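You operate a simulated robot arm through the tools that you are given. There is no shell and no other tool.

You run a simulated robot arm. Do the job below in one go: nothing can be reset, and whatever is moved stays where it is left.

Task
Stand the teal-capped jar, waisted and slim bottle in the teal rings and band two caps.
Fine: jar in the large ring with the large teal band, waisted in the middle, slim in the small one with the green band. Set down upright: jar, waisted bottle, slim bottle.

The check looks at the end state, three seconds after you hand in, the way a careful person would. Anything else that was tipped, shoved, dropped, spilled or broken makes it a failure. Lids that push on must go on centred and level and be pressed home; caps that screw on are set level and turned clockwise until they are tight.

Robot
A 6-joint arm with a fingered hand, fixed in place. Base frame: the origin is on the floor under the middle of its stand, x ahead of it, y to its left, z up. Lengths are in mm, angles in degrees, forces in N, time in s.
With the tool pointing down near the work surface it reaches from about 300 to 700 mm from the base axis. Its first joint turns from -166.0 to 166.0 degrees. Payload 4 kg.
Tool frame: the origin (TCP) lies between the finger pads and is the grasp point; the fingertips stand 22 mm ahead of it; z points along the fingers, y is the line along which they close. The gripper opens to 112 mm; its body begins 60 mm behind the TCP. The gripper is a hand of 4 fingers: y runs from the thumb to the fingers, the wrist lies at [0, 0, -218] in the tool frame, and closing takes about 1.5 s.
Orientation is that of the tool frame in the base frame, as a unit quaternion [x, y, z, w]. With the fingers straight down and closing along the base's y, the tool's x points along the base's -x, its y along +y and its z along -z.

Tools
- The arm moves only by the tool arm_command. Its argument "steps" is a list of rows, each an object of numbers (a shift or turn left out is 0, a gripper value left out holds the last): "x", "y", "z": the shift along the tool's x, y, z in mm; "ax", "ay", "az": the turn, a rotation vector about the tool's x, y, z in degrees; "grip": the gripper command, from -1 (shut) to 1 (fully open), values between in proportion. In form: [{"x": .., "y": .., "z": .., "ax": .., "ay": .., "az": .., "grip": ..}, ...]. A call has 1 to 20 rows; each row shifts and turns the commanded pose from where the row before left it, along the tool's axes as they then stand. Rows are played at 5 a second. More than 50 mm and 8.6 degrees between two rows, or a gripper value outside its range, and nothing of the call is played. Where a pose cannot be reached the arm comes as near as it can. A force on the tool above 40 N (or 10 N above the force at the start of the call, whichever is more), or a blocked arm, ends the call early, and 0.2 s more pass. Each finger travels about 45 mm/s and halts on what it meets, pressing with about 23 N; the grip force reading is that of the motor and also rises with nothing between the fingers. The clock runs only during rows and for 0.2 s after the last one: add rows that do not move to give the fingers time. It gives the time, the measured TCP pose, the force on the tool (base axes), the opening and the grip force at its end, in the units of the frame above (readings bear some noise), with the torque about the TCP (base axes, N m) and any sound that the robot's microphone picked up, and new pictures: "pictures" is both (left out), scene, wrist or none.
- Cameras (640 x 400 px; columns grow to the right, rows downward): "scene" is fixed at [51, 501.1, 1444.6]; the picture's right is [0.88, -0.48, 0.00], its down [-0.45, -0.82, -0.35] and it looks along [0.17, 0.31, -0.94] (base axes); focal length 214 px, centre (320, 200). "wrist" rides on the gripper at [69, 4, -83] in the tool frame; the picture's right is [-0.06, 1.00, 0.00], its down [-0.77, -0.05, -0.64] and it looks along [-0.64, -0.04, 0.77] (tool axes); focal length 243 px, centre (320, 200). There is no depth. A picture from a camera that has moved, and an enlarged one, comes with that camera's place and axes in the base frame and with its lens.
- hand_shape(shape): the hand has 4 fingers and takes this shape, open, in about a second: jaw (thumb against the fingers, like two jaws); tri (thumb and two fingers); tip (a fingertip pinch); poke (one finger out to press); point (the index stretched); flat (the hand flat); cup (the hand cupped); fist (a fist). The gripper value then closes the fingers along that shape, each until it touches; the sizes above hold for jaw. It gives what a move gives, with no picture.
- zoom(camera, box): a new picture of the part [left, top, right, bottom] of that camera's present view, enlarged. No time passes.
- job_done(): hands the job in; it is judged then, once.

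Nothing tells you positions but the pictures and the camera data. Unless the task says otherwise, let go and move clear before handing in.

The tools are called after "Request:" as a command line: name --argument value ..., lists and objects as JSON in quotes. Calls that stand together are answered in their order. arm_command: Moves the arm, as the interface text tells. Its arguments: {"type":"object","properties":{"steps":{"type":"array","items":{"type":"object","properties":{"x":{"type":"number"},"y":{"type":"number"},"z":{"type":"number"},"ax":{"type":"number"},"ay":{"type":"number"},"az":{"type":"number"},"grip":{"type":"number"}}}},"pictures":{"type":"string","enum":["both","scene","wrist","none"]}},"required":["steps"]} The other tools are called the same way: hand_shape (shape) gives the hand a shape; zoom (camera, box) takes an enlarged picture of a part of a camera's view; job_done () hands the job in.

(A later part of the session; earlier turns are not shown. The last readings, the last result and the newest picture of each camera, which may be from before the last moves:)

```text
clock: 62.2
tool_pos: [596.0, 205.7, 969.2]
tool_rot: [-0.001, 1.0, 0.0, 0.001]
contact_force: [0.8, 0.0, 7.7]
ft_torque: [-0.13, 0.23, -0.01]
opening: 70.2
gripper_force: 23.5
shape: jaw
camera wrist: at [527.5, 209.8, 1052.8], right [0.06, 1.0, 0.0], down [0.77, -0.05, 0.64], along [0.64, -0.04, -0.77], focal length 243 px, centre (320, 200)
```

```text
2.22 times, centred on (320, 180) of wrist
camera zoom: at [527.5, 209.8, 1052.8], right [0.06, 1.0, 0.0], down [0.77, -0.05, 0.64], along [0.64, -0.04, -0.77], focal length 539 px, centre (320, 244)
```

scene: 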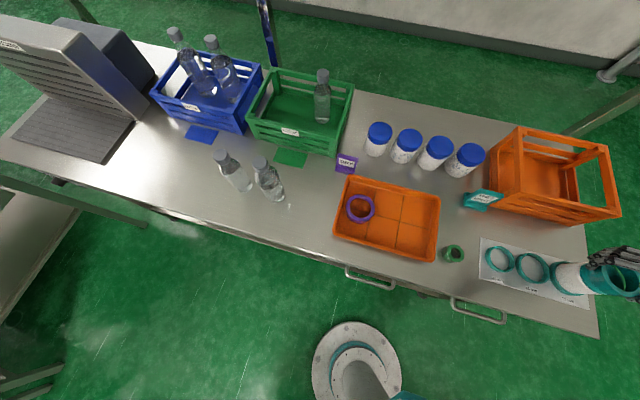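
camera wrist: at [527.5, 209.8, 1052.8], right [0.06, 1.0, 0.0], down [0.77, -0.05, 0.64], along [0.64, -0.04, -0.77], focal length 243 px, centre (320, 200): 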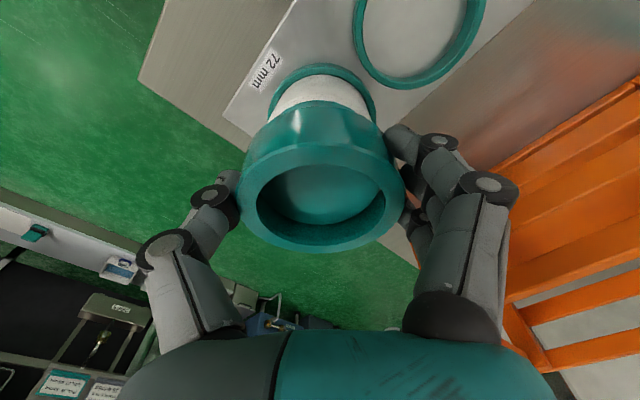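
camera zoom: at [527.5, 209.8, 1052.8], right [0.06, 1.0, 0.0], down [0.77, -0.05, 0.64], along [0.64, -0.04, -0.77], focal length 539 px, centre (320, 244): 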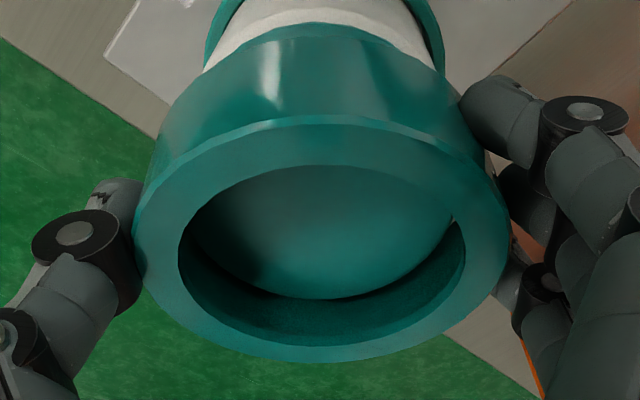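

The band has tipped in the grip, with its far side low. I'll lift clear and measure its tilt so I can re-level it.

Request:
arm_command --steps '[{"z": -6}, {"z": -8}, {}]' --pictures "wrist"

Request:
zoom --camera "wrist" --box '[220, 70, 420, 270]'

Request:
zoom --camera "scene" --box '[540, 220, 640, 310]'

```text
clock: 63.0
tool_pos: [595.9, 205.0, 983.2]
tool_rot: [-0.001, 1.0, 0.001, -0.001]
contact_force: [0.1, -0.7, -0.4]
ft_torque: [-0.03, 0.05, -0.01]
opening: 70.1
gripper_force: 22.6
shape: jaw
camera wrist: at [527.2, 209.5, 1067.7], right [0.06, 1.0, 0.0], down [0.77, -0.05, 0.64], along [0.64, -0.04, -0.77], focal length 243 px, centre (320, 200)
```

wrist: 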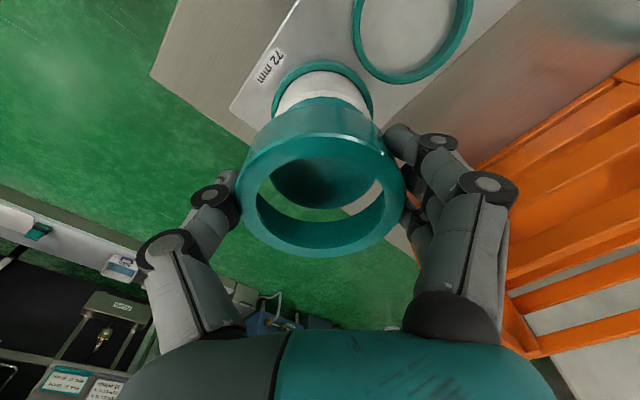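

```text
2.00 times, centred on (320, 170) of wrist
camera zoom: at [527.2, 209.5, 1067.7], right [0.06, 1.0, 0.0], down [0.77, -0.05, 0.64], along [0.64, -0.04, -0.77], focal length 485 px, centre (320, 260)
```

zoom: 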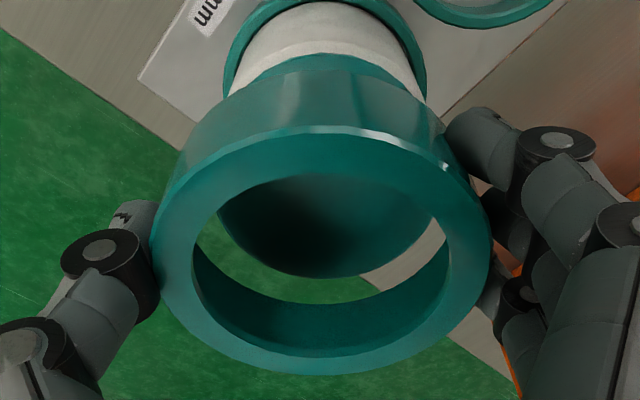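

```text
4.44 times, centred on (590, 265) of scene
camera zoom: at [51.0, 501.1, 1444.6], right [0.88, -0.48, 0.0], down [-0.45, -0.82, -0.35], along [0.17, 0.31, -0.94], focal length 953 px, centre (-880, -89)
```

zoom: 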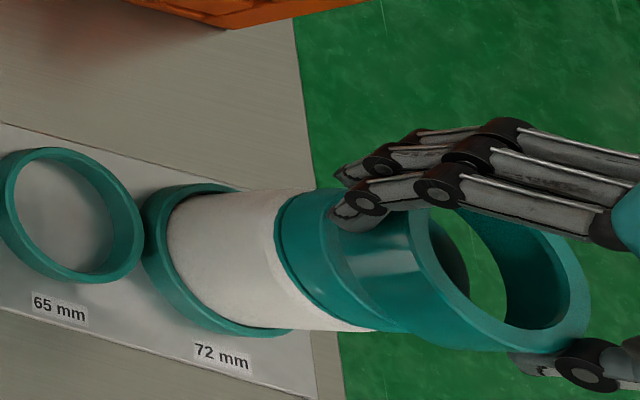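

It's nearly level again once lifted. I'll check the alignment from the fixed camera, where vertical lines run along the image rows at this spot.

Request:
zoom --camera "scene" --box '[560, 240, 640, 290]'

Request:
zoom --camera "wrist" --box '[260, 120, 390, 240]'

```text
8.00 times, centred on (600, 265) of scene
camera zoom: at [51.0, 501.1, 1444.6], right [0.88, -0.48, 0.0], down [-0.45, -0.82, -0.35], along [0.17, 0.31, -0.94], focal length 1716 px, centre (-1920, -320)
```

zoom: 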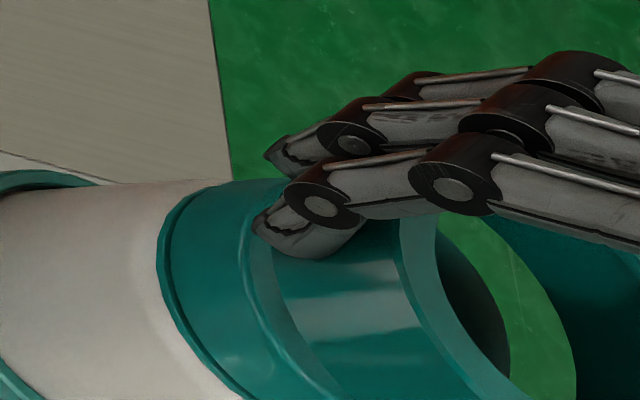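

```text
3.33 times, centred on (325, 180) of wrist
camera zoom: at [527.2, 209.5, 1067.7], right [0.06, 1.0, 0.0], down [0.77, -0.05, 0.64], along [0.64, -0.04, -0.77], focal length 809 px, centre (303, 267)
```

zoom: 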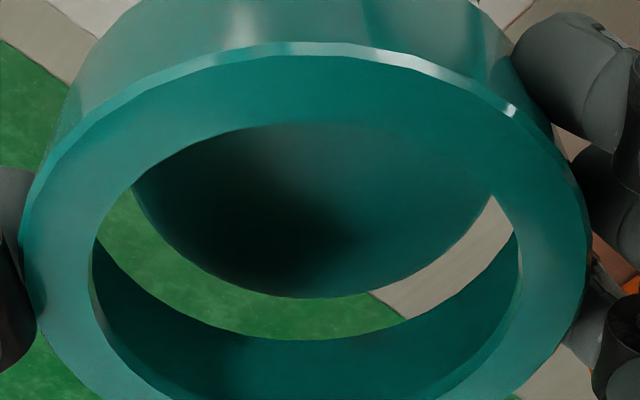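

Fitting circles gives the cap centre about 1.8 mm further out and 1.4 mm to +y of the band, with a tight fit of roughly 0.5 mm. I'll level the band by 3.5°, shift, and lower to just above contact.

Request:
arm_command --steps '[{"ay": -3.5}, {"x": -1.8, "y": 1.4}, {"z": 4}, {"z": 3.5}, {}]' --pictures "wrist"

Request:
zoom --camera "wrist" --box '[220, 70, 420, 270]'

Request:
zoom --camera "wrist" --box '[260, 120, 390, 240]'

```text
clock: 64.2
tool_pos: [598.5, 205.4, 977.5]
tool_rot: [-0.001, 1.0, 0.0, 0.03]
contact_force: [-0.1, -0.6, -0.5]
ft_torque: [0.01, -0.01, 0.0]
opening: 70.1
gripper_force: 23.3
shape: jaw
camera wrist: at [525.2, 211.2, 1055.8], right [0.06, 1.0, 0.0], down [0.72, -0.05, 0.69], along [0.69, -0.04, -0.73], focal length 243 px, centre (320, 200)
```

wrist: 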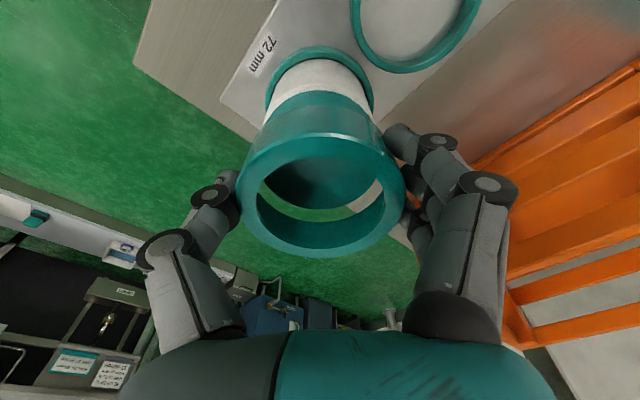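

```text
2.00 times, centred on (320, 170) of wrist
camera zoom: at [525.2, 211.2, 1055.8], right [0.06, 1.0, 0.0], down [0.72, -0.05, 0.69], along [0.69, -0.04, -0.73], focal length 485 px, centre (320, 260)
```

zoom: 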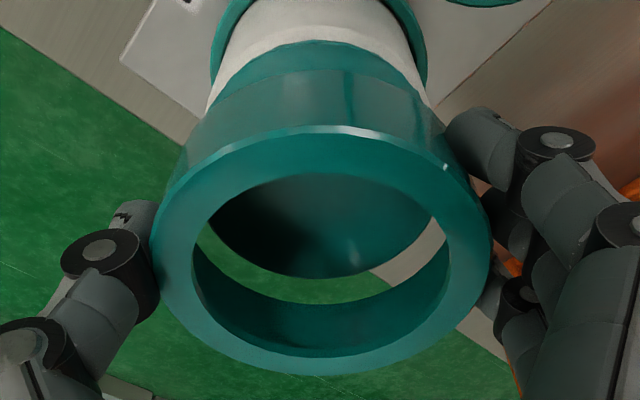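

```text
3.33 times, centred on (325, 180) of wrist
camera zoom: at [525.2, 211.2, 1055.8], right [0.06, 1.0, 0.0], down [0.72, -0.05, 0.69], along [0.69, -0.04, -0.73], focal length 809 px, centre (303, 267)
```

zoom: 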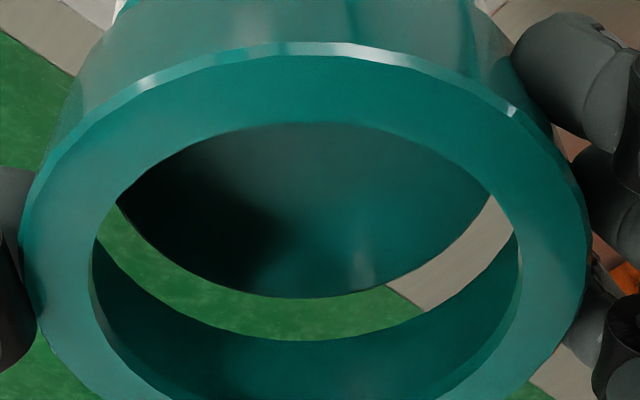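

The band is level now. The remaining offset is about (−0.8,−0.4) mm. I'll apply it and lower gently to feel for contact.

Request:
arm_command --steps '[{"x": 0.7, "y": -0.4}, {"z": 2}, {"z": 2}, {"z": 1}, {}]' --pictures "wrist"

Request:
zoom --camera "wrist" --box '[220, 70, 420, 270]'

```text
clock: 65.4
tool_pos: [599.2, 206.3, 972.0]
tool_rot: [0.0, 1.0, 0.001, 0.031]
contact_force: [-0.4, 0.1, 6.5]
ft_torque: [-0.14, 0.23, 0.02]
opening: 69.9
gripper_force: 23.3
shape: jaw
camera wrist: at [524.4, 211.6, 1050.7], right [0.06, 1.0, 0.0], down [0.72, -0.05, 0.69], along [0.69, -0.04, -0.73], focal length 243 px, centre (320, 200)
```

wrist: 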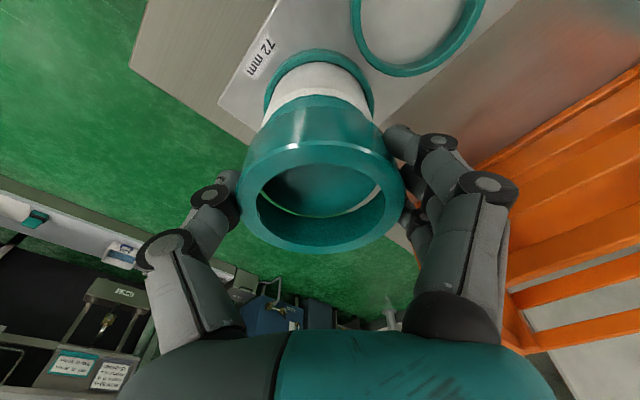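

```text
2.00 times, centred on (320, 170) of wrist
camera zoom: at [524.4, 211.6, 1050.7], right [0.06, 1.0, 0.0], down [0.72, -0.05, 0.69], along [0.69, -0.04, -0.73], focal length 485 px, centre (320, 260)
```

zoom: 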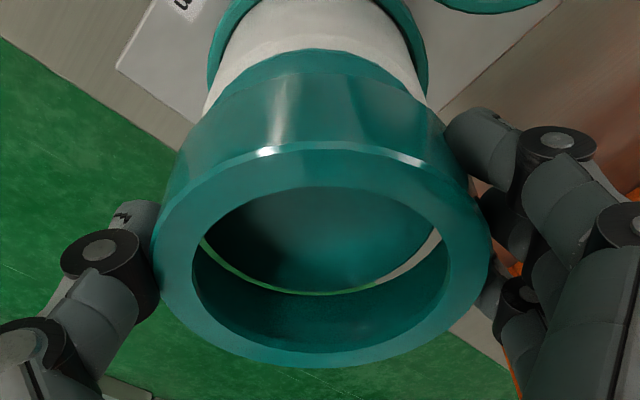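

Contact is again on the near-left rim, so another ~1 mm is needed in that direction. I'll lift, shift, and retry.

Request:
arm_command --steps '[{"z": -4}, {"x": 1.1, "y": -0.6}, {"z": 2}, {"z": 2}, {}]' --pictures "wrist"

Request:
zoom --camera "wrist" --box '[220, 70, 420, 270]'

```text
clock: 66.6
tool_pos: [596.1, 205.6, 971.7]
tool_rot: [-0.001, 1.0, 0.001, 0.031]
contact_force: [0.7, 0.4, 0.0]
ft_torque: [0.02, 0.01, 0.03]
opening: 70.2
gripper_force: 22.8
shape: jaw
camera wrist: at [522.9, 210.2, 1050.0], right [0.06, 1.0, 0.0], down [0.73, -0.05, 0.69], along [0.69, -0.04, -0.73], focal length 243 px, centre (320, 200)
```

wrist: 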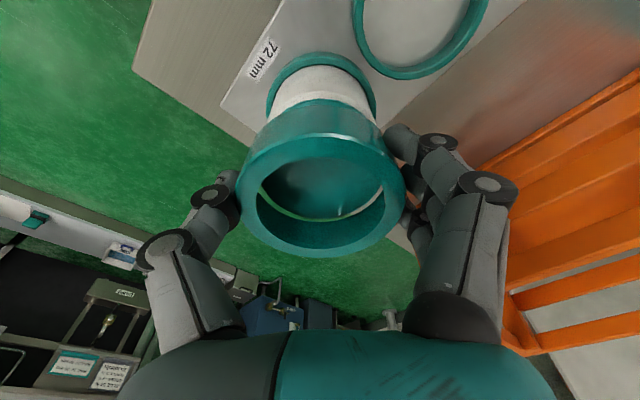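

```text
2.00 times, centred on (320, 170) of wrist
camera zoom: at [522.9, 210.2, 1050.0], right [0.06, 1.0, 0.0], down [0.73, -0.05, 0.69], along [0.69, -0.04, -0.73], focal length 485 px, centre (320, 260)
```

zoom: 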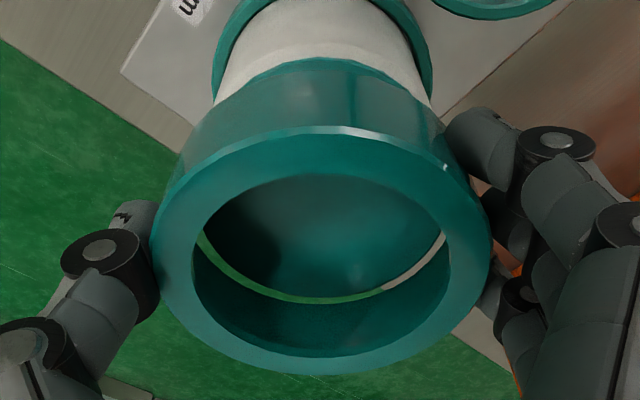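

There's no contact now and the gap looks even on both sides. I'll continue down in small steps.

Request:
arm_command --steps '[{"z": 1.5}, {"z": 1.5}, {}]' --pictures "wrist"

Request:
zoom --camera "wrist" --box '[220, 70, 420, 270]'

```text
clock: 67.4
tool_pos: [596.9, 205.0, 967.9]
tool_rot: [-0.001, 1.0, 0.001, 0.03]
contact_force: [0.9, 0.2, 0.1]
ft_torque: [-0.01, 0.0, 0.0]
opening: 69.9
gripper_force: 22.8
shape: jaw
camera wrist: at [523.1, 210.1, 1046.7], right [0.06, 1.0, 0.0], down [0.72, -0.05, 0.69], along [0.69, -0.04, -0.73], focal length 243 px, centre (320, 200)
```

wrist: 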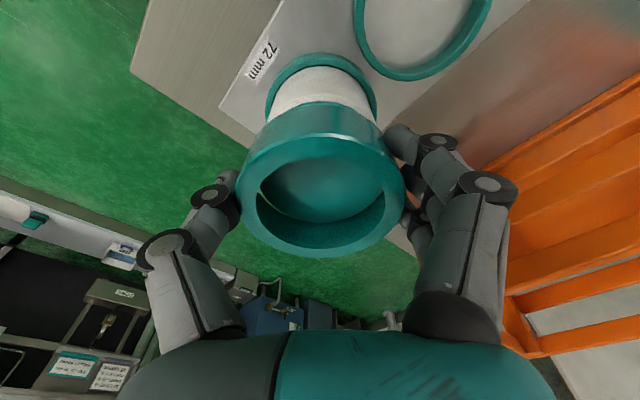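

```text
2.00 times, centred on (320, 170) of wrist
camera zoom: at [523.1, 210.1, 1046.7], right [0.06, 1.0, 0.0], down [0.72, -0.05, 0.69], along [0.69, -0.04, -0.73], focal length 485 px, centre (320, 260)
```

zoom: 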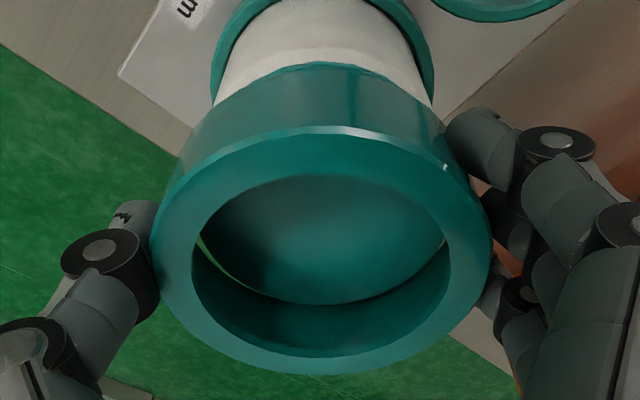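

The band is now slipping over the cap with no resistance. I'll keep lowering in small steps.

Request:
arm_command --steps '[{"z": 2}, {"z": 2}, {"z": 2}, {}]' --pictures "wrist"

Request:
zoom --camera "wrist" --box '[220, 70, 420, 270]'

```text
clock: 68.4
tool_pos: [597.1, 204.5, 962.6]
tool_rot: [-0.001, 1.0, 0.0, 0.031]
contact_force: [0.2, -0.2, -0.5]
ft_torque: [0.02, 0.01, -0.02]
opening: 70.1
gripper_force: 23.2
shape: jaw
camera wrist: at [523.4, 209.7, 1041.4], right [0.06, 1.0, 0.0], down [0.72, -0.05, 0.69], along [0.69, -0.04, -0.73], focal length 243 px, centre (320, 200)
```

wrist: 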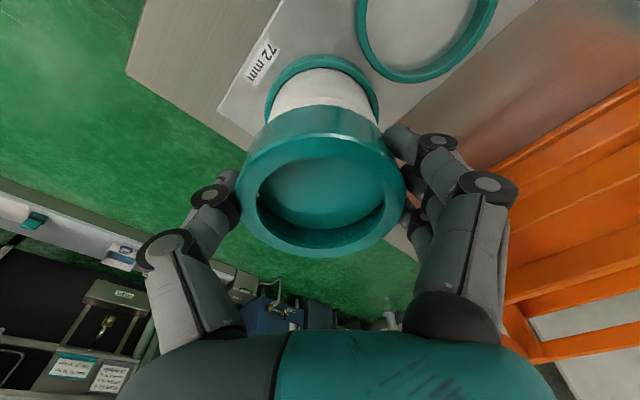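

```text
2.00 times, centred on (320, 170) of wrist
camera zoom: at [523.4, 209.7, 1041.4], right [0.06, 1.0, 0.0], down [0.72, -0.05, 0.69], along [0.69, -0.04, -0.73], focal length 485 px, centre (320, 260)
```

zoom: 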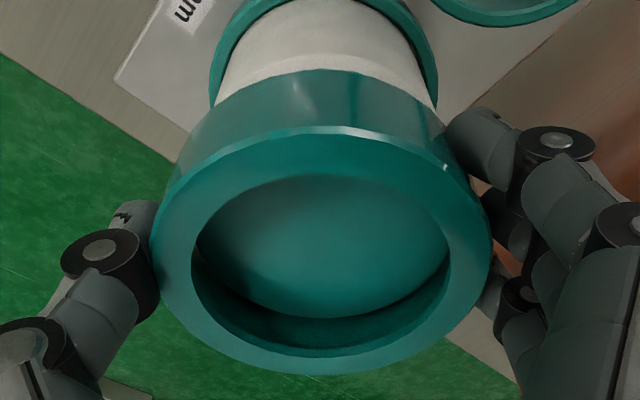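

Request:
arm_command --steps '[{"z": 2}, {"z": 2}, {"z": 2}, {"z": 2}, {}]' --pictures "wrist"

Request:
zoom --camera "wrist" --box '[220, 70, 420, 270]'

```text
clock: 69.6
tool_pos: [597.1, 204.4, 955.0]
tool_rot: [-0.001, 1.0, 0.0, 0.03]
contact_force: [-0.6, 0.2, 0.2]
ft_torque: [-0.03, 0.04, -0.01]
opening: 70.0
gripper_force: 23.3
shape: jaw
camera wrist: at [524.2, 210.1, 1032.9], right [0.06, 1.0, 0.0], down [0.72, -0.05, 0.69], along [0.69, -0.04, -0.73], focal length 243 px, centre (320, 200)
```

wrist: 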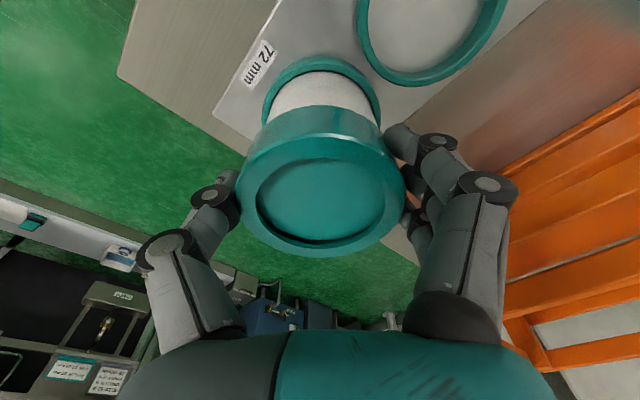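

```text
2.00 times, centred on (320, 170) of wrist
camera zoom: at [524.2, 210.1, 1032.9], right [0.06, 1.0, 0.0], down [0.72, -0.05, 0.69], along [0.69, -0.04, -0.73], focal length 485 px, centre (320, 260)
```

zoom: 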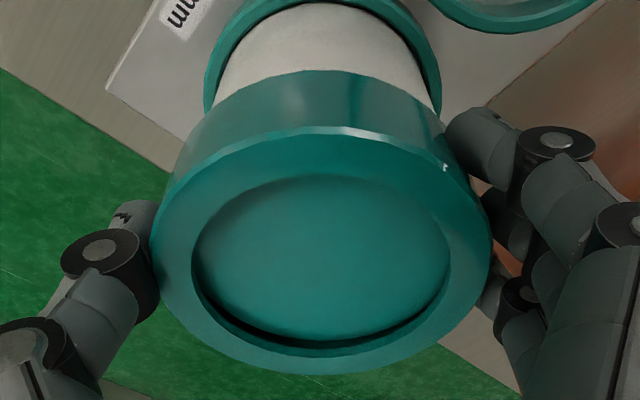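

Request:
arm_command --steps '[{"z": 1.5}, {"z": 1.5}, {"z": 1.5}, {}]' --pictures "wrist"

Request:
zoom --camera "wrist" --box '[220, 70, 420, 270]'

```text
clock: 70.6
tool_pos: [598.6, 205.3, 950.2]
tool_rot: [-0.001, 0.999, 0.001, 0.032]
contact_force: [-0.6, -1.4, 15.0]
ft_torque: [0.06, 0.03, -0.03]
opening: 70.0
gripper_force: 23.1
shape: jaw
camera wrist: at [524.5, 210.3, 1029.5], right [0.06, 1.0, 0.01], down [0.72, -0.05, 0.69], along [0.69, -0.04, -0.72], focal length 243 px, centre (320, 200)
```

wrist: 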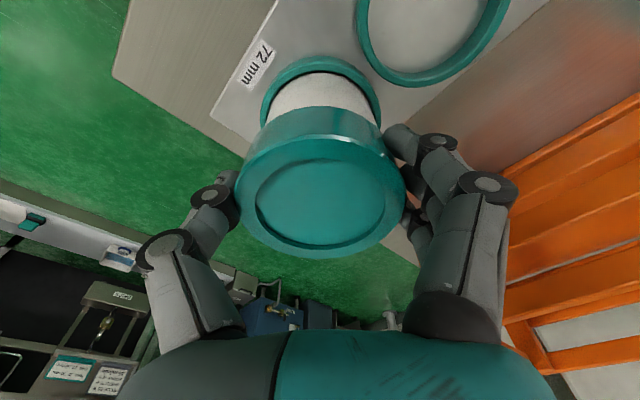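

```text
2.00 times, centred on (320, 170) of wrist
camera zoom: at [524.5, 210.3, 1029.5], right [0.06, 1.0, 0.01], down [0.72, -0.05, 0.69], along [0.69, -0.04, -0.72], focal length 485 px, centre (320, 260)
```

zoom: 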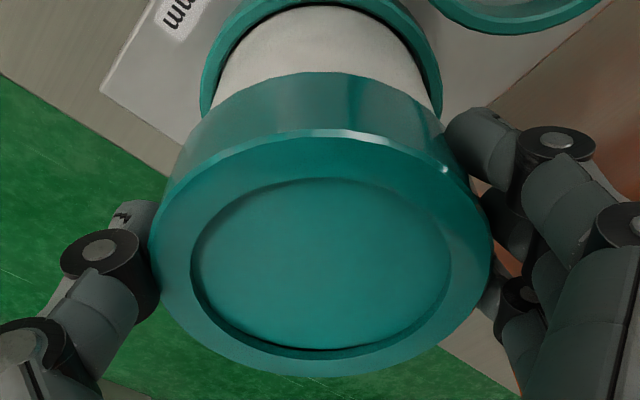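

The lip is on the cap top with an even 15 N. I'll press a little further to be sure it's home.

Request:
arm_command --steps '[{"z": 0.7}, {"z": 0.7}, {}, {}]' --pictures "wrist"

Request:
zoom --camera "wrist" --box '[220, 70, 420, 270]'

Request:
zoom --camera "scene" --box '[540, 220, 640, 310]'

```text
clock: 71.6
tool_pos: [598.8, 206.2, 949.8]
tool_rot: [-0.001, 1.0, 0.001, 0.03]
contact_force: [-5.2, -0.2, 25.9]
ft_torque: [0.04, 0.08, -0.01]
opening: 69.5
gripper_force: 22.9
shape: jaw
camera wrist: at [524.9, 210.5, 1028.7], right [0.06, 1.0, 0.01], down [0.72, -0.05, 0.69], along [0.69, -0.04, -0.73], focal length 243 px, centre (320, 200)
```

wrist: 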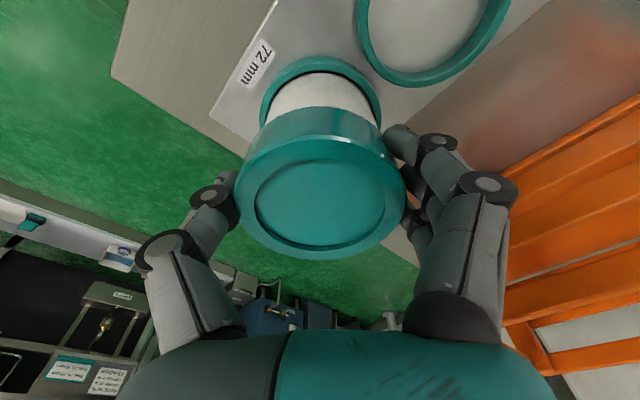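

```text
2.00 times, centred on (320, 170) of wrist
camera zoom: at [524.9, 210.5, 1028.7], right [0.06, 1.0, 0.01], down [0.72, -0.05, 0.69], along [0.69, -0.04, -0.73], focal length 485 px, centre (320, 260)
```

zoom: 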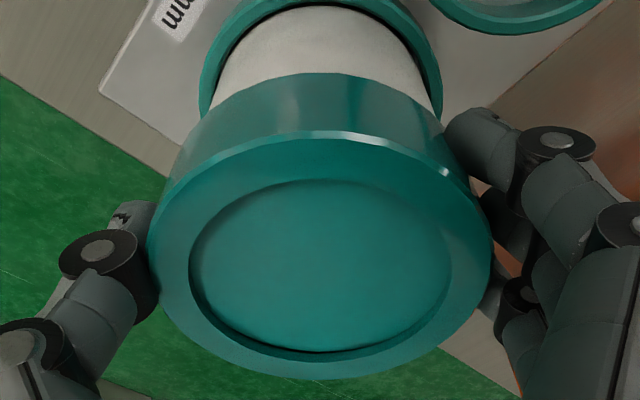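

```text
4.44 times, centred on (590, 265) of scene
camera zoom: at [51.0, 501.1, 1444.6], right [0.88, -0.48, 0.0], down [-0.45, -0.82, -0.35], along [0.17, 0.31, -0.94], focal length 953 px, centre (-880, -89)
```

zoom: 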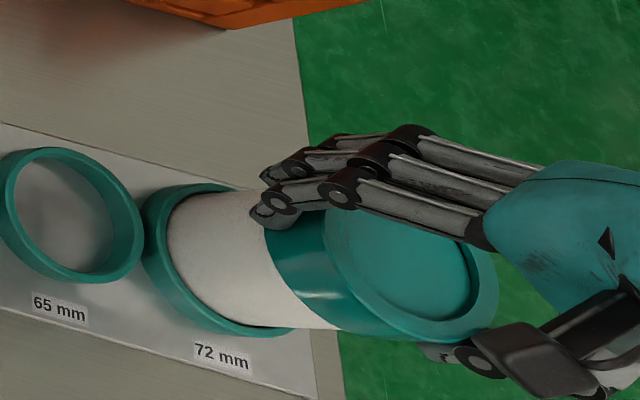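

The band is fully over the cap, level, and pressed with 26 N. I'll ease off, open, and rise.

Request:
arm_command --steps '[{"z": -1}, {"grip": -0.2}, {"grip": 0.3}, {"grip": 0.7}, {"grip": 0.9}, {}, {}, {"z": -15}, {"z": -30}, {"z": -30}, {}]' --pictures "both"

Request:
zoom --camera "wrist" --box '[220, 30, 420, 200]'

Request:
zoom --camera "scene" --box '[540, 220, 640, 310]'

```text
clock: 74.0
tool_pos: [588.2, 204.5, 1024.4]
tool_rot: [-0.001, 1.0, 0.0, 0.03]
contact_force: [-0.2, 0.1, 0.2]
ft_torque: [-0.01, -0.01, 0.02]
opening: 106.4
gripper_force: 0.0
shape: jaw
camera wrist: at [515.7, 209.3, 1103.0], right [0.06, 1.0, 0.0], down [0.73, -0.05, 0.69], along [0.69, -0.04, -0.73], focal length 243 px, centre (320, 200)
```

scene: 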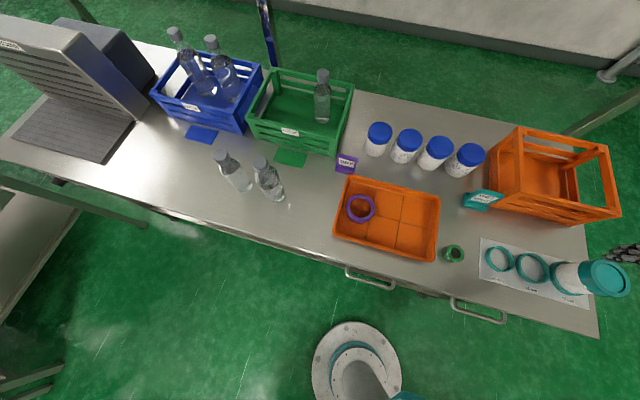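
wrist: 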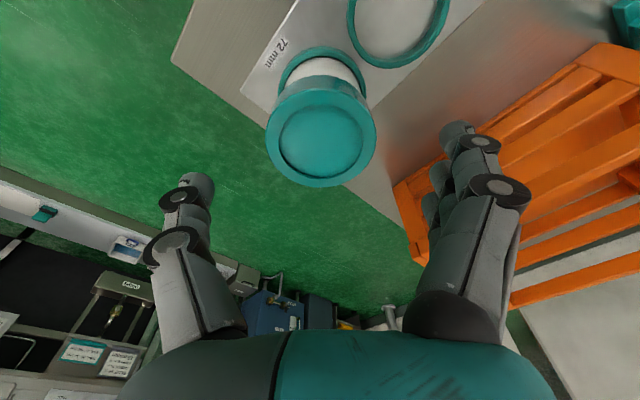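

```text
2.35 times, centred on (320, 115) of wrist
camera zoom: at [515.7, 209.3, 1103.0], right [0.06, 1.0, 0.0], down [0.73, -0.05, 0.69], along [0.69, -0.04, -0.73], focal length 571 px, centre (320, 400)
```

zoom: 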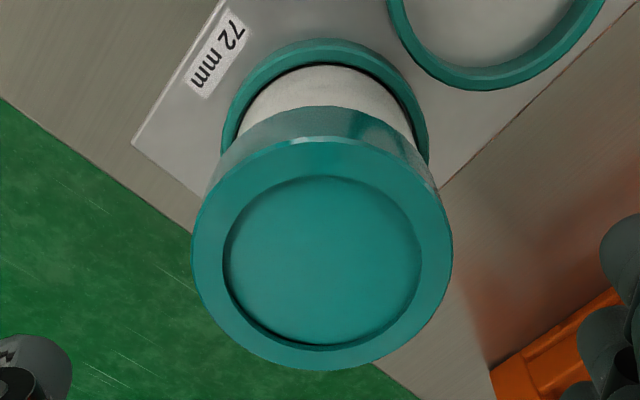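

```text
4.44 times, centred on (590, 265) of scene
camera zoom: at [51.0, 501.1, 1444.6], right [0.88, -0.48, 0.0], down [-0.45, -0.82, -0.35], along [0.17, 0.31, -0.94], focal length 953 px, centre (-880, -89)
```

zoom: 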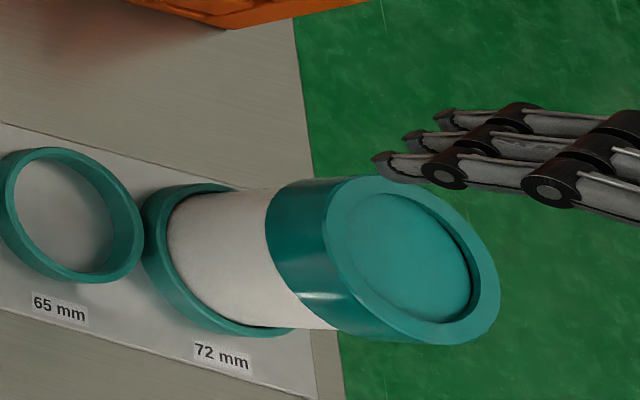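

The jar now has its large teal band seated level and is standing in the 72 mm ring. Next I'll get an unobstructed view of the 65 mm and 56 mm rings for accurate positions.

Request:
arm_command --steps '[{"ay": 3.5, "z": -10}, {"x": 38, "y": 4}, {"x": 38, "y": 4}, {"x": 38, "y": 4}, {"x": 38, "y": 4}, {"az": -7.83}, {"az": -7.83}, {"az": -7.83}, {"az": -7.83}, {"az": -7.83}, {"az": -7.83}, {}]' --pictures "wrist"

Request:
zoom --camera "wrist" --box '[180, 60, 520, 260]'

```text
clock: 76.6
tool_pos: [441.4, 221.3, 1035.8]
tool_rot: [-0.401, 0.916, 0.0, 0.0]
contact_force: [0.0, 0.2, 0.4]
ft_torque: [0.01, 0.0, 0.0]
opening: 106.2
gripper_force: 0.2
shape: jaw
camera wrist: at [391.4, 173.6, 1117.6], right [-0.69, 0.73, 0.0], down [0.56, 0.53, 0.64], along [0.47, 0.44, -0.77], focal length 243 px, centre (320, 200)
```

wrist: 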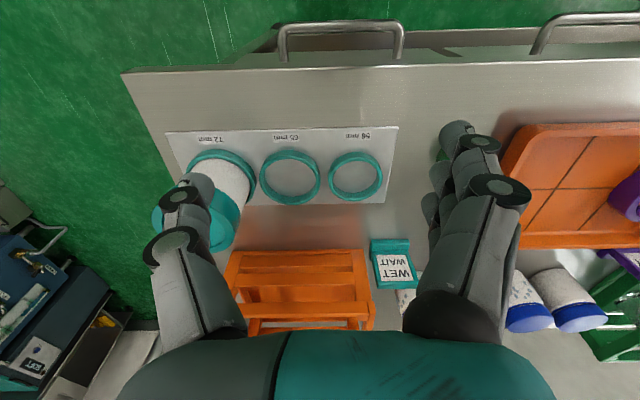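

```text
1.88 times, centred on (350, 160) of wrist
camera zoom: at [391.4, 173.6, 1117.6], right [-0.69, 0.73, 0.0], down [0.56, 0.53, 0.64], along [0.47, 0.44, -0.77], focal length 457 px, centre (264, 275)
```

zoom: 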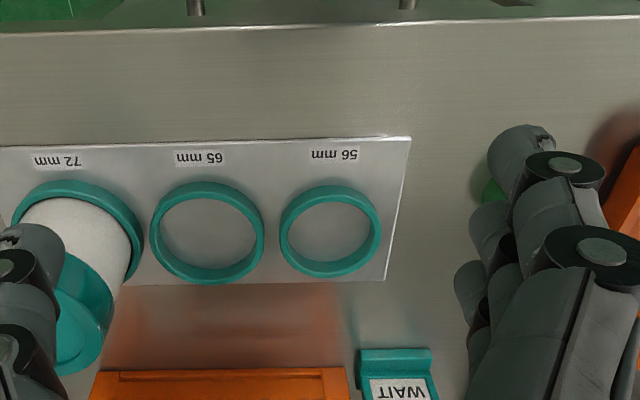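

Request:
zoom --camera "wrist" --box '[250, 135, 330, 225]'

Request:
zoom --camera "wrist" --box '[320, 135, 400, 225]'

```text
4.44 times, centred on (290, 180) of wrist
camera zoom: at [391.4, 173.6, 1117.6], right [-0.69, 0.73, 0.0], down [0.56, 0.53, 0.64], along [0.47, 0.44, -0.77], focal length 1078 px, centre (453, 289)
```

zoom: 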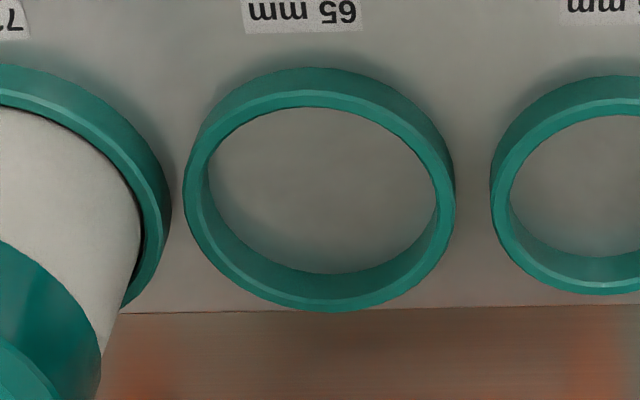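

```text
4.44 times, centred on (360, 180) of wrist
camera zoom: at [391.4, 173.6, 1117.6], right [-0.69, 0.73, 0.0], down [0.56, 0.53, 0.64], along [0.47, 0.44, -0.77], focal length 1078 px, centre (142, 289)
```

zoom: 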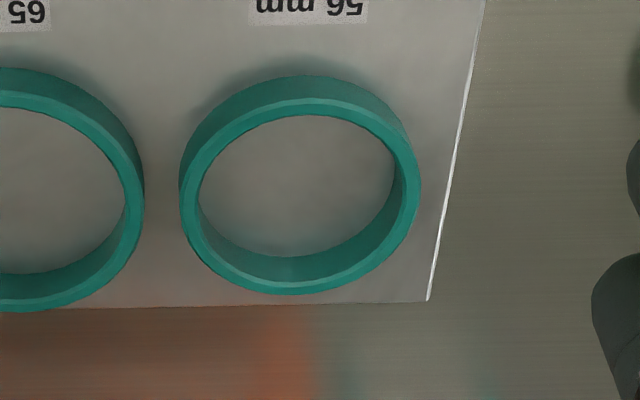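

Ring centres: 65 mm at about (544.7,269.7) and 56 mm at about (487.2,326.1). Now for the waisted bottle. I'll swing back to the left side, raised, and set up a 35° outward tilt so I can take its cap.

Request:
arm_command --steps '[{"x": -8.1, "y": 47.1, "z": -5.4, "grip": 0.4}, {"x": -8.1, "y": 47.1, "z": -5.4}, {"x": -8.1, "y": 47.1, "z": -5.4}, {"x": -8.1, "y": 47.1, "z": -5.4}, {"x": -8.1, "y": 47.1, "z": -5.4}, {"x": -8.1, "y": 47.1, "z": -5.4}, {"x": -8.1, "y": 47.1, "z": -5.4}, {"x": -8.1, "y": 47.1, "z": -5.4}, {"x": -8.1, "y": 47.1, "z": -5.4}, {"x": -8.1, "y": 47.1, "z": -5.4}, {"az": -7.74}, {"az": -7.74}, {"az": -7.74}, {"az": -7.74}, {"az": -7.74}, {}]' --pictures "none"

Request:
arm_command --steps '[{"ay": -7}, {"ay": -7}, {"ay": -7}, {"ay": -7}, {"ay": -7}, {}]' --pictures "both"

```text
clock: 80.0
tool_pos: [153.0, 600.1, 1089.6]
tool_rot: [-0.682, 0.732, 0.0, 0.0]
contact_force: [-0.7, -0.4, 0.9]
ft_torque: [0.03, 0.0, 0.03]
opening: 78.7
gripper_force: 0.1
shape: jaw
```

```text
clock: 81.4
tool_pos: [151.1, 600.6, 1087.5]
tool_rot: [-0.649, 0.698, 0.206, 0.22]
contact_force: [0.5, 0.0, 0.2]
ft_torque: [0.03, -0.02, -0.01]
opening: 78.9
gripper_force: 0.1
shape: jaw
camera wrist: at [139.6, 497.5, 1116.8], right [-0.99, 0.13, 0.04], down [0.07, 0.25, 0.97], along [0.11, 0.96, -0.26], focal length 243 px, centre (320, 200)
```

scene: 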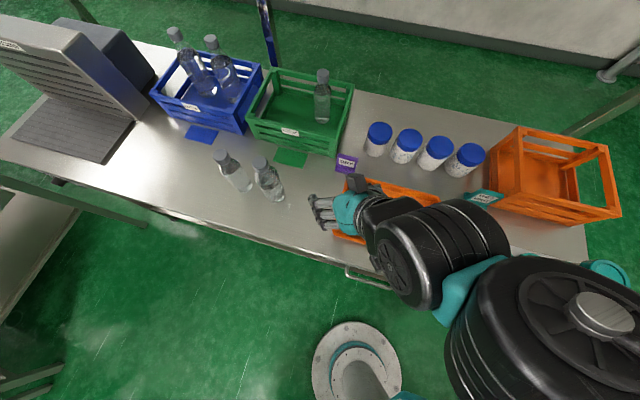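
wrist: 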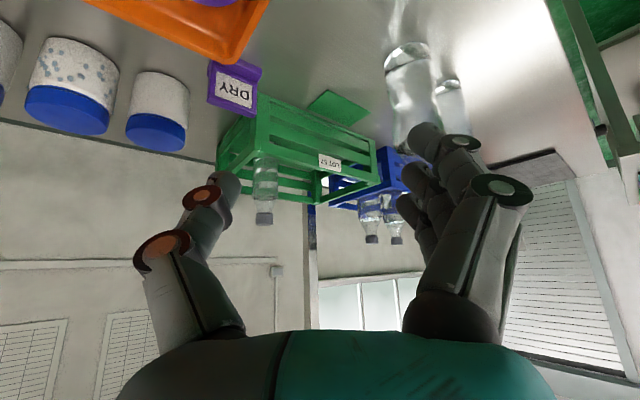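

Tilted and facing the bottles. I'll move in front of the waisted bottle, staying short, to see its cap.

Request:
arm_command --steps '[{"x": -15.8, "y": 28.1, "z": 11}, {"x": -15.8, "y": 28.1, "z": 11}, {"x": -15.8, "y": 28.1, "z": 11}, {"x": -15.8, "y": 28.1, "z": 11}, {}]' --pictures "both"

Request:
zoom --camera "wrist" --box '[220, 0, 460, 240]'

Request:
zoom --camera "scene" --box '[210, 130, 350, 220]'

```text
clock: 82.6
tool_pos: [46.2, 684.5, 1087.7]
tool_rot: [-0.649, 0.698, 0.205, 0.22]
contact_force: [-0.2, -0.8, -0.2]
ft_torque: [0.01, 0.0, 0.0]
opening: 78.8
gripper_force: 0.1
shape: jaw
camera wrist: at [34.5, 581.4, 1116.5], right [-0.99, 0.13, 0.04], down [0.07, 0.25, 0.96], along [0.11, 0.96, -0.26], focal length 243 px, centre (320, 200)
```

scene: 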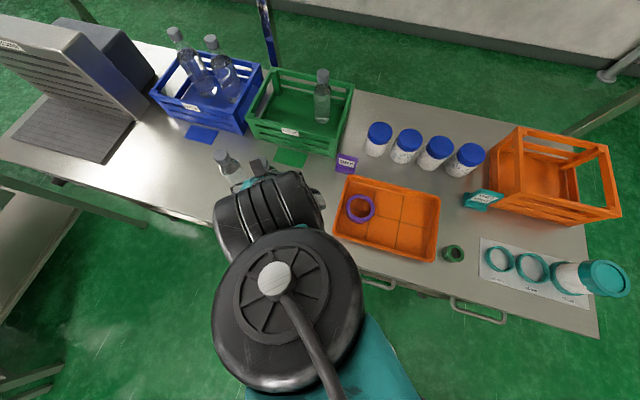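
wrist: 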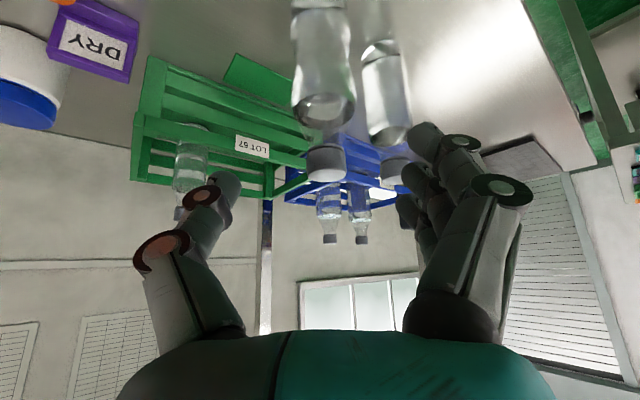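

```text
1.67 times, centred on (340, 120) of wrist
camera zoom: at [34.5, 581.4, 1116.5], right [-0.99, 0.13, 0.04], down [0.07, 0.25, 0.96], along [0.11, 0.96, -0.26], focal length 404 px, centre (287, 333)
```

zoom: 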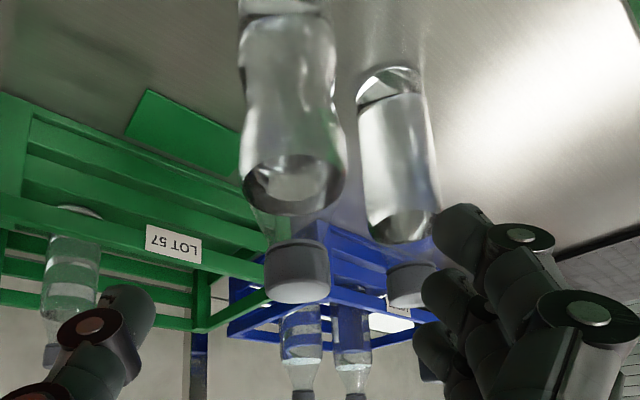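

```text
4.44 times, centred on (280, 175) of scene
camera zoom: at [51.0, 501.1, 1444.6], right [0.88, -0.48, 0.0], down [-0.45, -0.82, -0.35], along [0.17, 0.31, -0.94], focal length 953 px, centre (498, 311)
```

zoom: 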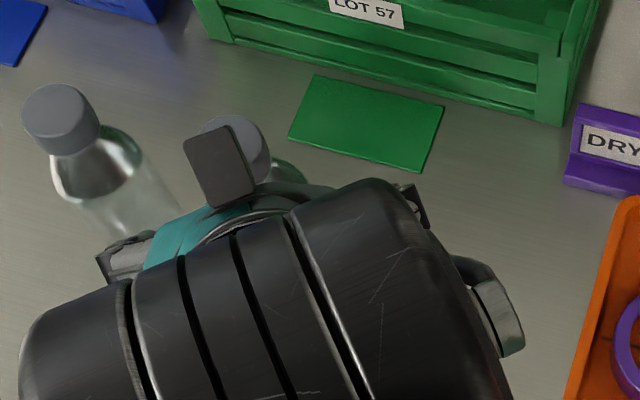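

The waisted bottle's cap is at about (50.5,773.5), top z≈1038, and nearly centred laterally. I'll line up and advance along the finger direction toward the cap.

Request:
arm_command --steps '[{"x": -18.2, "y": 1.0, "z": 11.7}, {"x": -18.2, "y": 1.0, "z": 11.7}, {"z": 25}, {"z": 25}, {}]' --pictures "both"

Request:
zoom --camera "wrist" --box '[200, 0, 460, 240]'

Request:
zoom --camera "scene" --box '[210, 130, 350, 220]'

```text
clock: 83.8
tool_pos: [48.9, 756.8, 1050.6]
tool_rot: [-0.649, 0.699, 0.205, 0.221]
contact_force: [0.5, -0.6, -0.3]
ft_torque: [0.01, 0.01, -0.02]
opening: 79.1
gripper_force: 0.1
shape: jaw
camera wrist: at [37.5, 653.7, 1078.4], right [-0.99, 0.13, 0.04], down [0.07, 0.25, 0.96], along [0.11, 0.96, -0.26], focal length 243 px, centre (320, 200)
```

scene: 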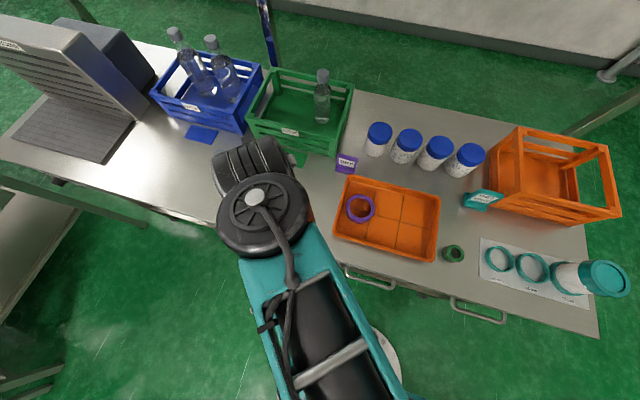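
wrist: 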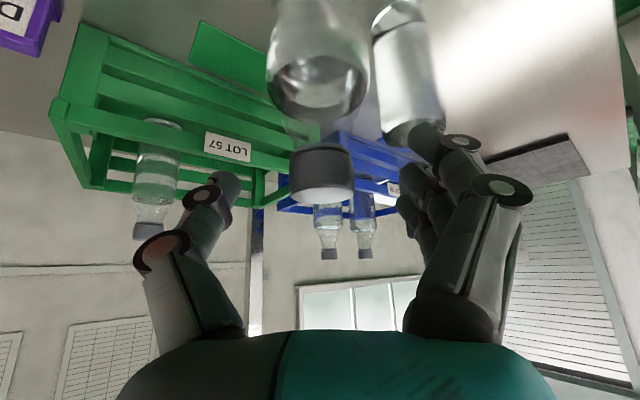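

```text
1.67 times, centred on (330, 120) of wrist
camera zoom: at [37.5, 653.7, 1078.4], right [-0.99, 0.13, 0.04], down [0.07, 0.25, 0.96], along [0.11, 0.96, -0.26], focal length 404 px, centre (303, 333)
```

zoom: 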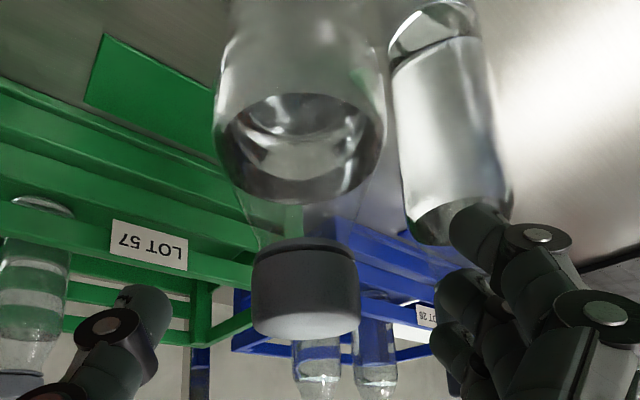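

```text
4.44 times, centred on (280, 175) of scene
camera zoom: at [51.0, 501.1, 1444.6], right [0.88, -0.48, 0.0], down [-0.45, -0.82, -0.35], along [0.17, 0.31, -0.94], focal length 953 px, centre (498, 311)
```

zoom: 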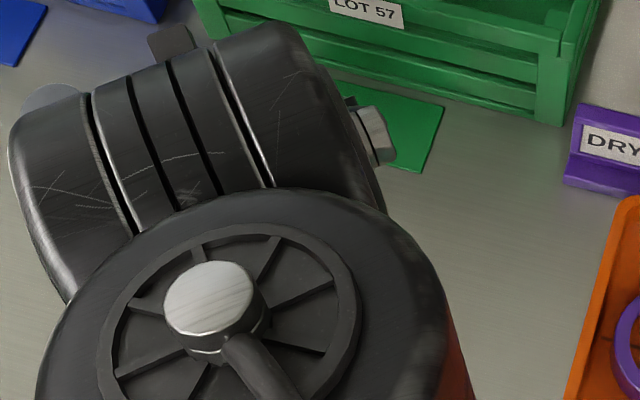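

The cap is centred laterally, about 20 mm ahead of the TCP and 8 mm below it. I'll advance the last 28 mm and close on the cap.

Request:
arm_command --steps '[{"z": 14}, {"x": -1.6, "z": 14.5}, {}]' --pictures "wrist"

Request:
zoom --camera "wrist" --box '[180, 60, 460, 280]'

```text
clock: 84.6
tool_pos: [51.7, 774.9, 1026.4]
tool_rot: [-0.649, 0.699, 0.205, 0.22]
contact_force: [0.4, 0.1, 1.2]
ft_torque: [-0.01, 0.01, 0.01]
opening: 78.5
gripper_force: 0.2
shape: jaw
camera wrist: at [39.3, 672.0, 1054.6], right [-0.99, 0.13, 0.04], down [0.07, 0.25, 0.96], along [0.11, 0.96, -0.26], focal length 243 px, centre (320, 200)
```

wrist: 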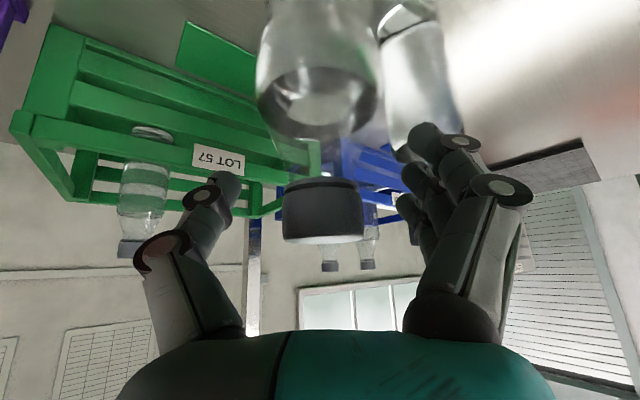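

```text
1.82 times, centred on (320, 170) of wrist
camera zoom: at [39.3, 672.0, 1054.6], right [-0.99, 0.13, 0.04], down [0.07, 0.25, 0.96], along [0.11, 0.96, -0.26], focal length 441 px, centre (320, 254)
```

zoom: 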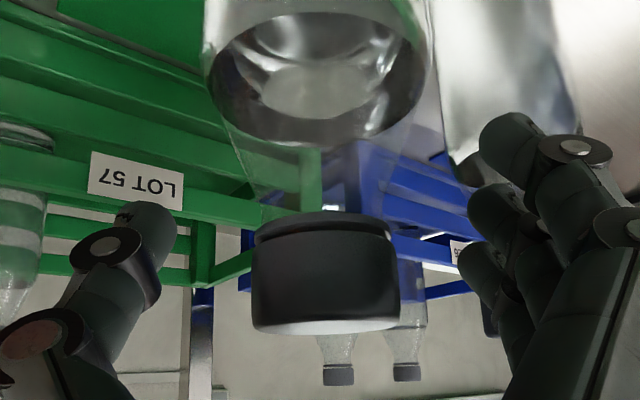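

The cap is right at the grasp point. Closing on it.

Request:
arm_command --steps '[{"grip": 0.1}, {"grip": -0.2}, {"grip": -0.6}, {"grip": -1}, {}, {}, {}, {}]' --pictures "wrist"

Request:
zoom --camera "wrist" --box '[180, 60, 460, 280]'

```text
clock: 86.4
tool_pos: [50.1, 776.4, 1026.1]
tool_rot: [-0.649, 0.699, 0.204, 0.22]
contact_force: [-0.5, 0.3, 0.2]
ft_torque: [-0.03, 0.03, 0.06]
opening: 0.0
gripper_force: 22.7
shape: jaw
camera wrist: at [39.3, 671.9, 1054.5], right [-0.99, 0.13, 0.04], down [0.07, 0.25, 0.96], along [0.11, 0.96, -0.26], focal length 243 px, centre (320, 200)
```

wrist: 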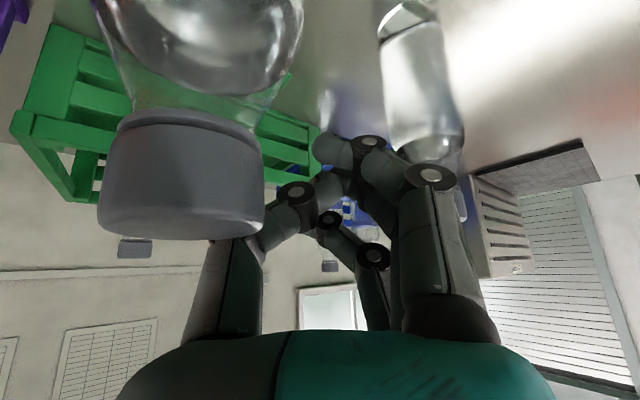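

```text
1.82 times, centred on (320, 170) of wrist
camera zoom: at [39.3, 671.9, 1054.5], right [-0.99, 0.13, 0.04], down [0.07, 0.25, 0.96], along [0.11, 0.96, -0.26], focal length 441 px, centre (320, 254)
```

zoom: 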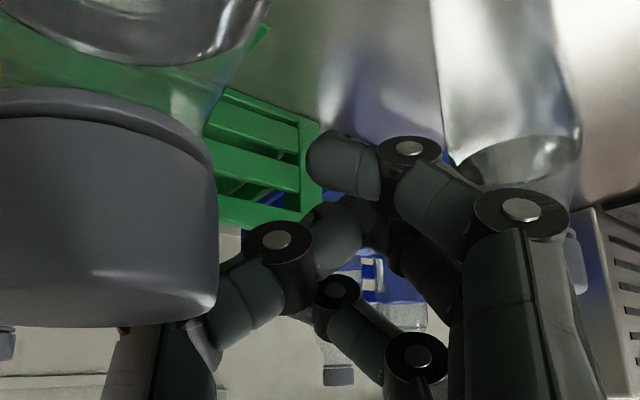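

The cap slipped out toward the camera as the fingers closed. I must stop and check the bottle is still standing before touching anything.

Request:
zoom --camera "scene" --box '[180, 110, 380, 240]'

Request:
arm_command --steps '[{}]' --pictures "both"

```text
3.08 times, centred on (280, 175) of scene
camera zoom: at [51.0, 501.1, 1444.6], right [0.88, -0.48, 0.0], down [-0.45, -0.82, -0.35], along [0.17, 0.31, -0.94], focal length 660 px, centre (443, 277)
```

zoom: 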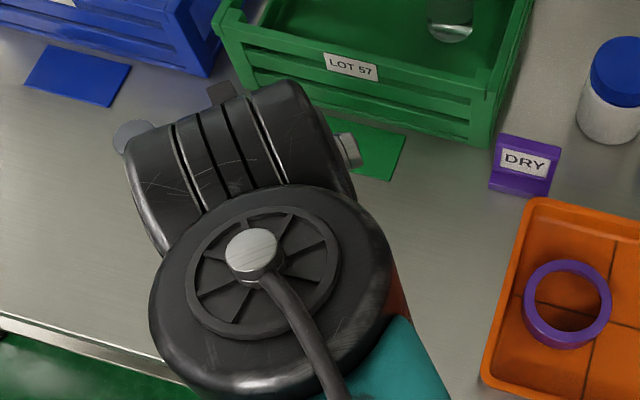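

```text
clock: 86.8
tool_pos: [50.2, 775.4, 1025.9]
tool_rot: [-0.649, 0.699, 0.205, 0.22]
contact_force: [-0.2, 0.4, -0.2]
ft_torque: [0.02, -0.01, 0.01]
opening: 0.1
gripper_force: 23.0
shape: jaw
camera wrist: at [39.2, 671.9, 1054.5], right [-0.99, 0.13, 0.04], down [0.07, 0.25, 0.96], along [0.11, 0.96, -0.26], focal length 243 px, centre (320, 200)
```

scene: 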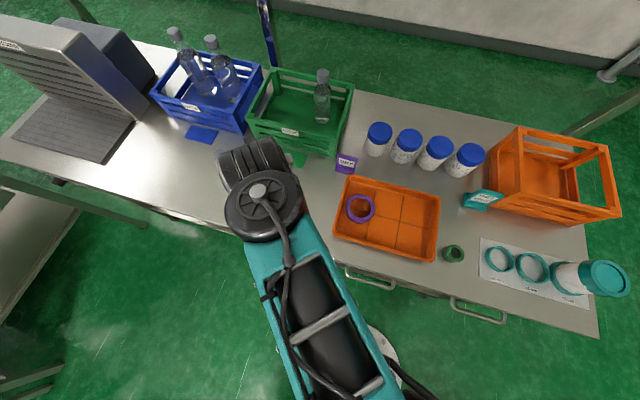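
wrist: 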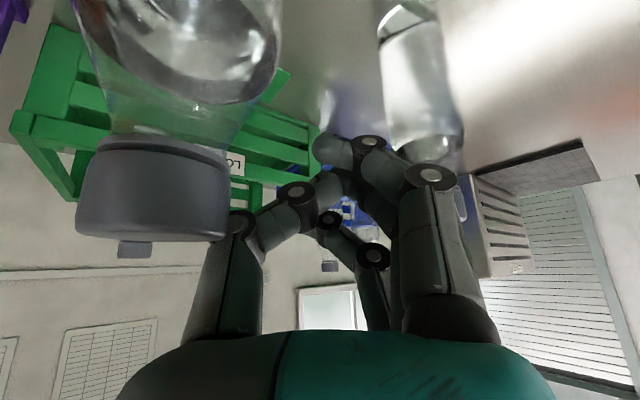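

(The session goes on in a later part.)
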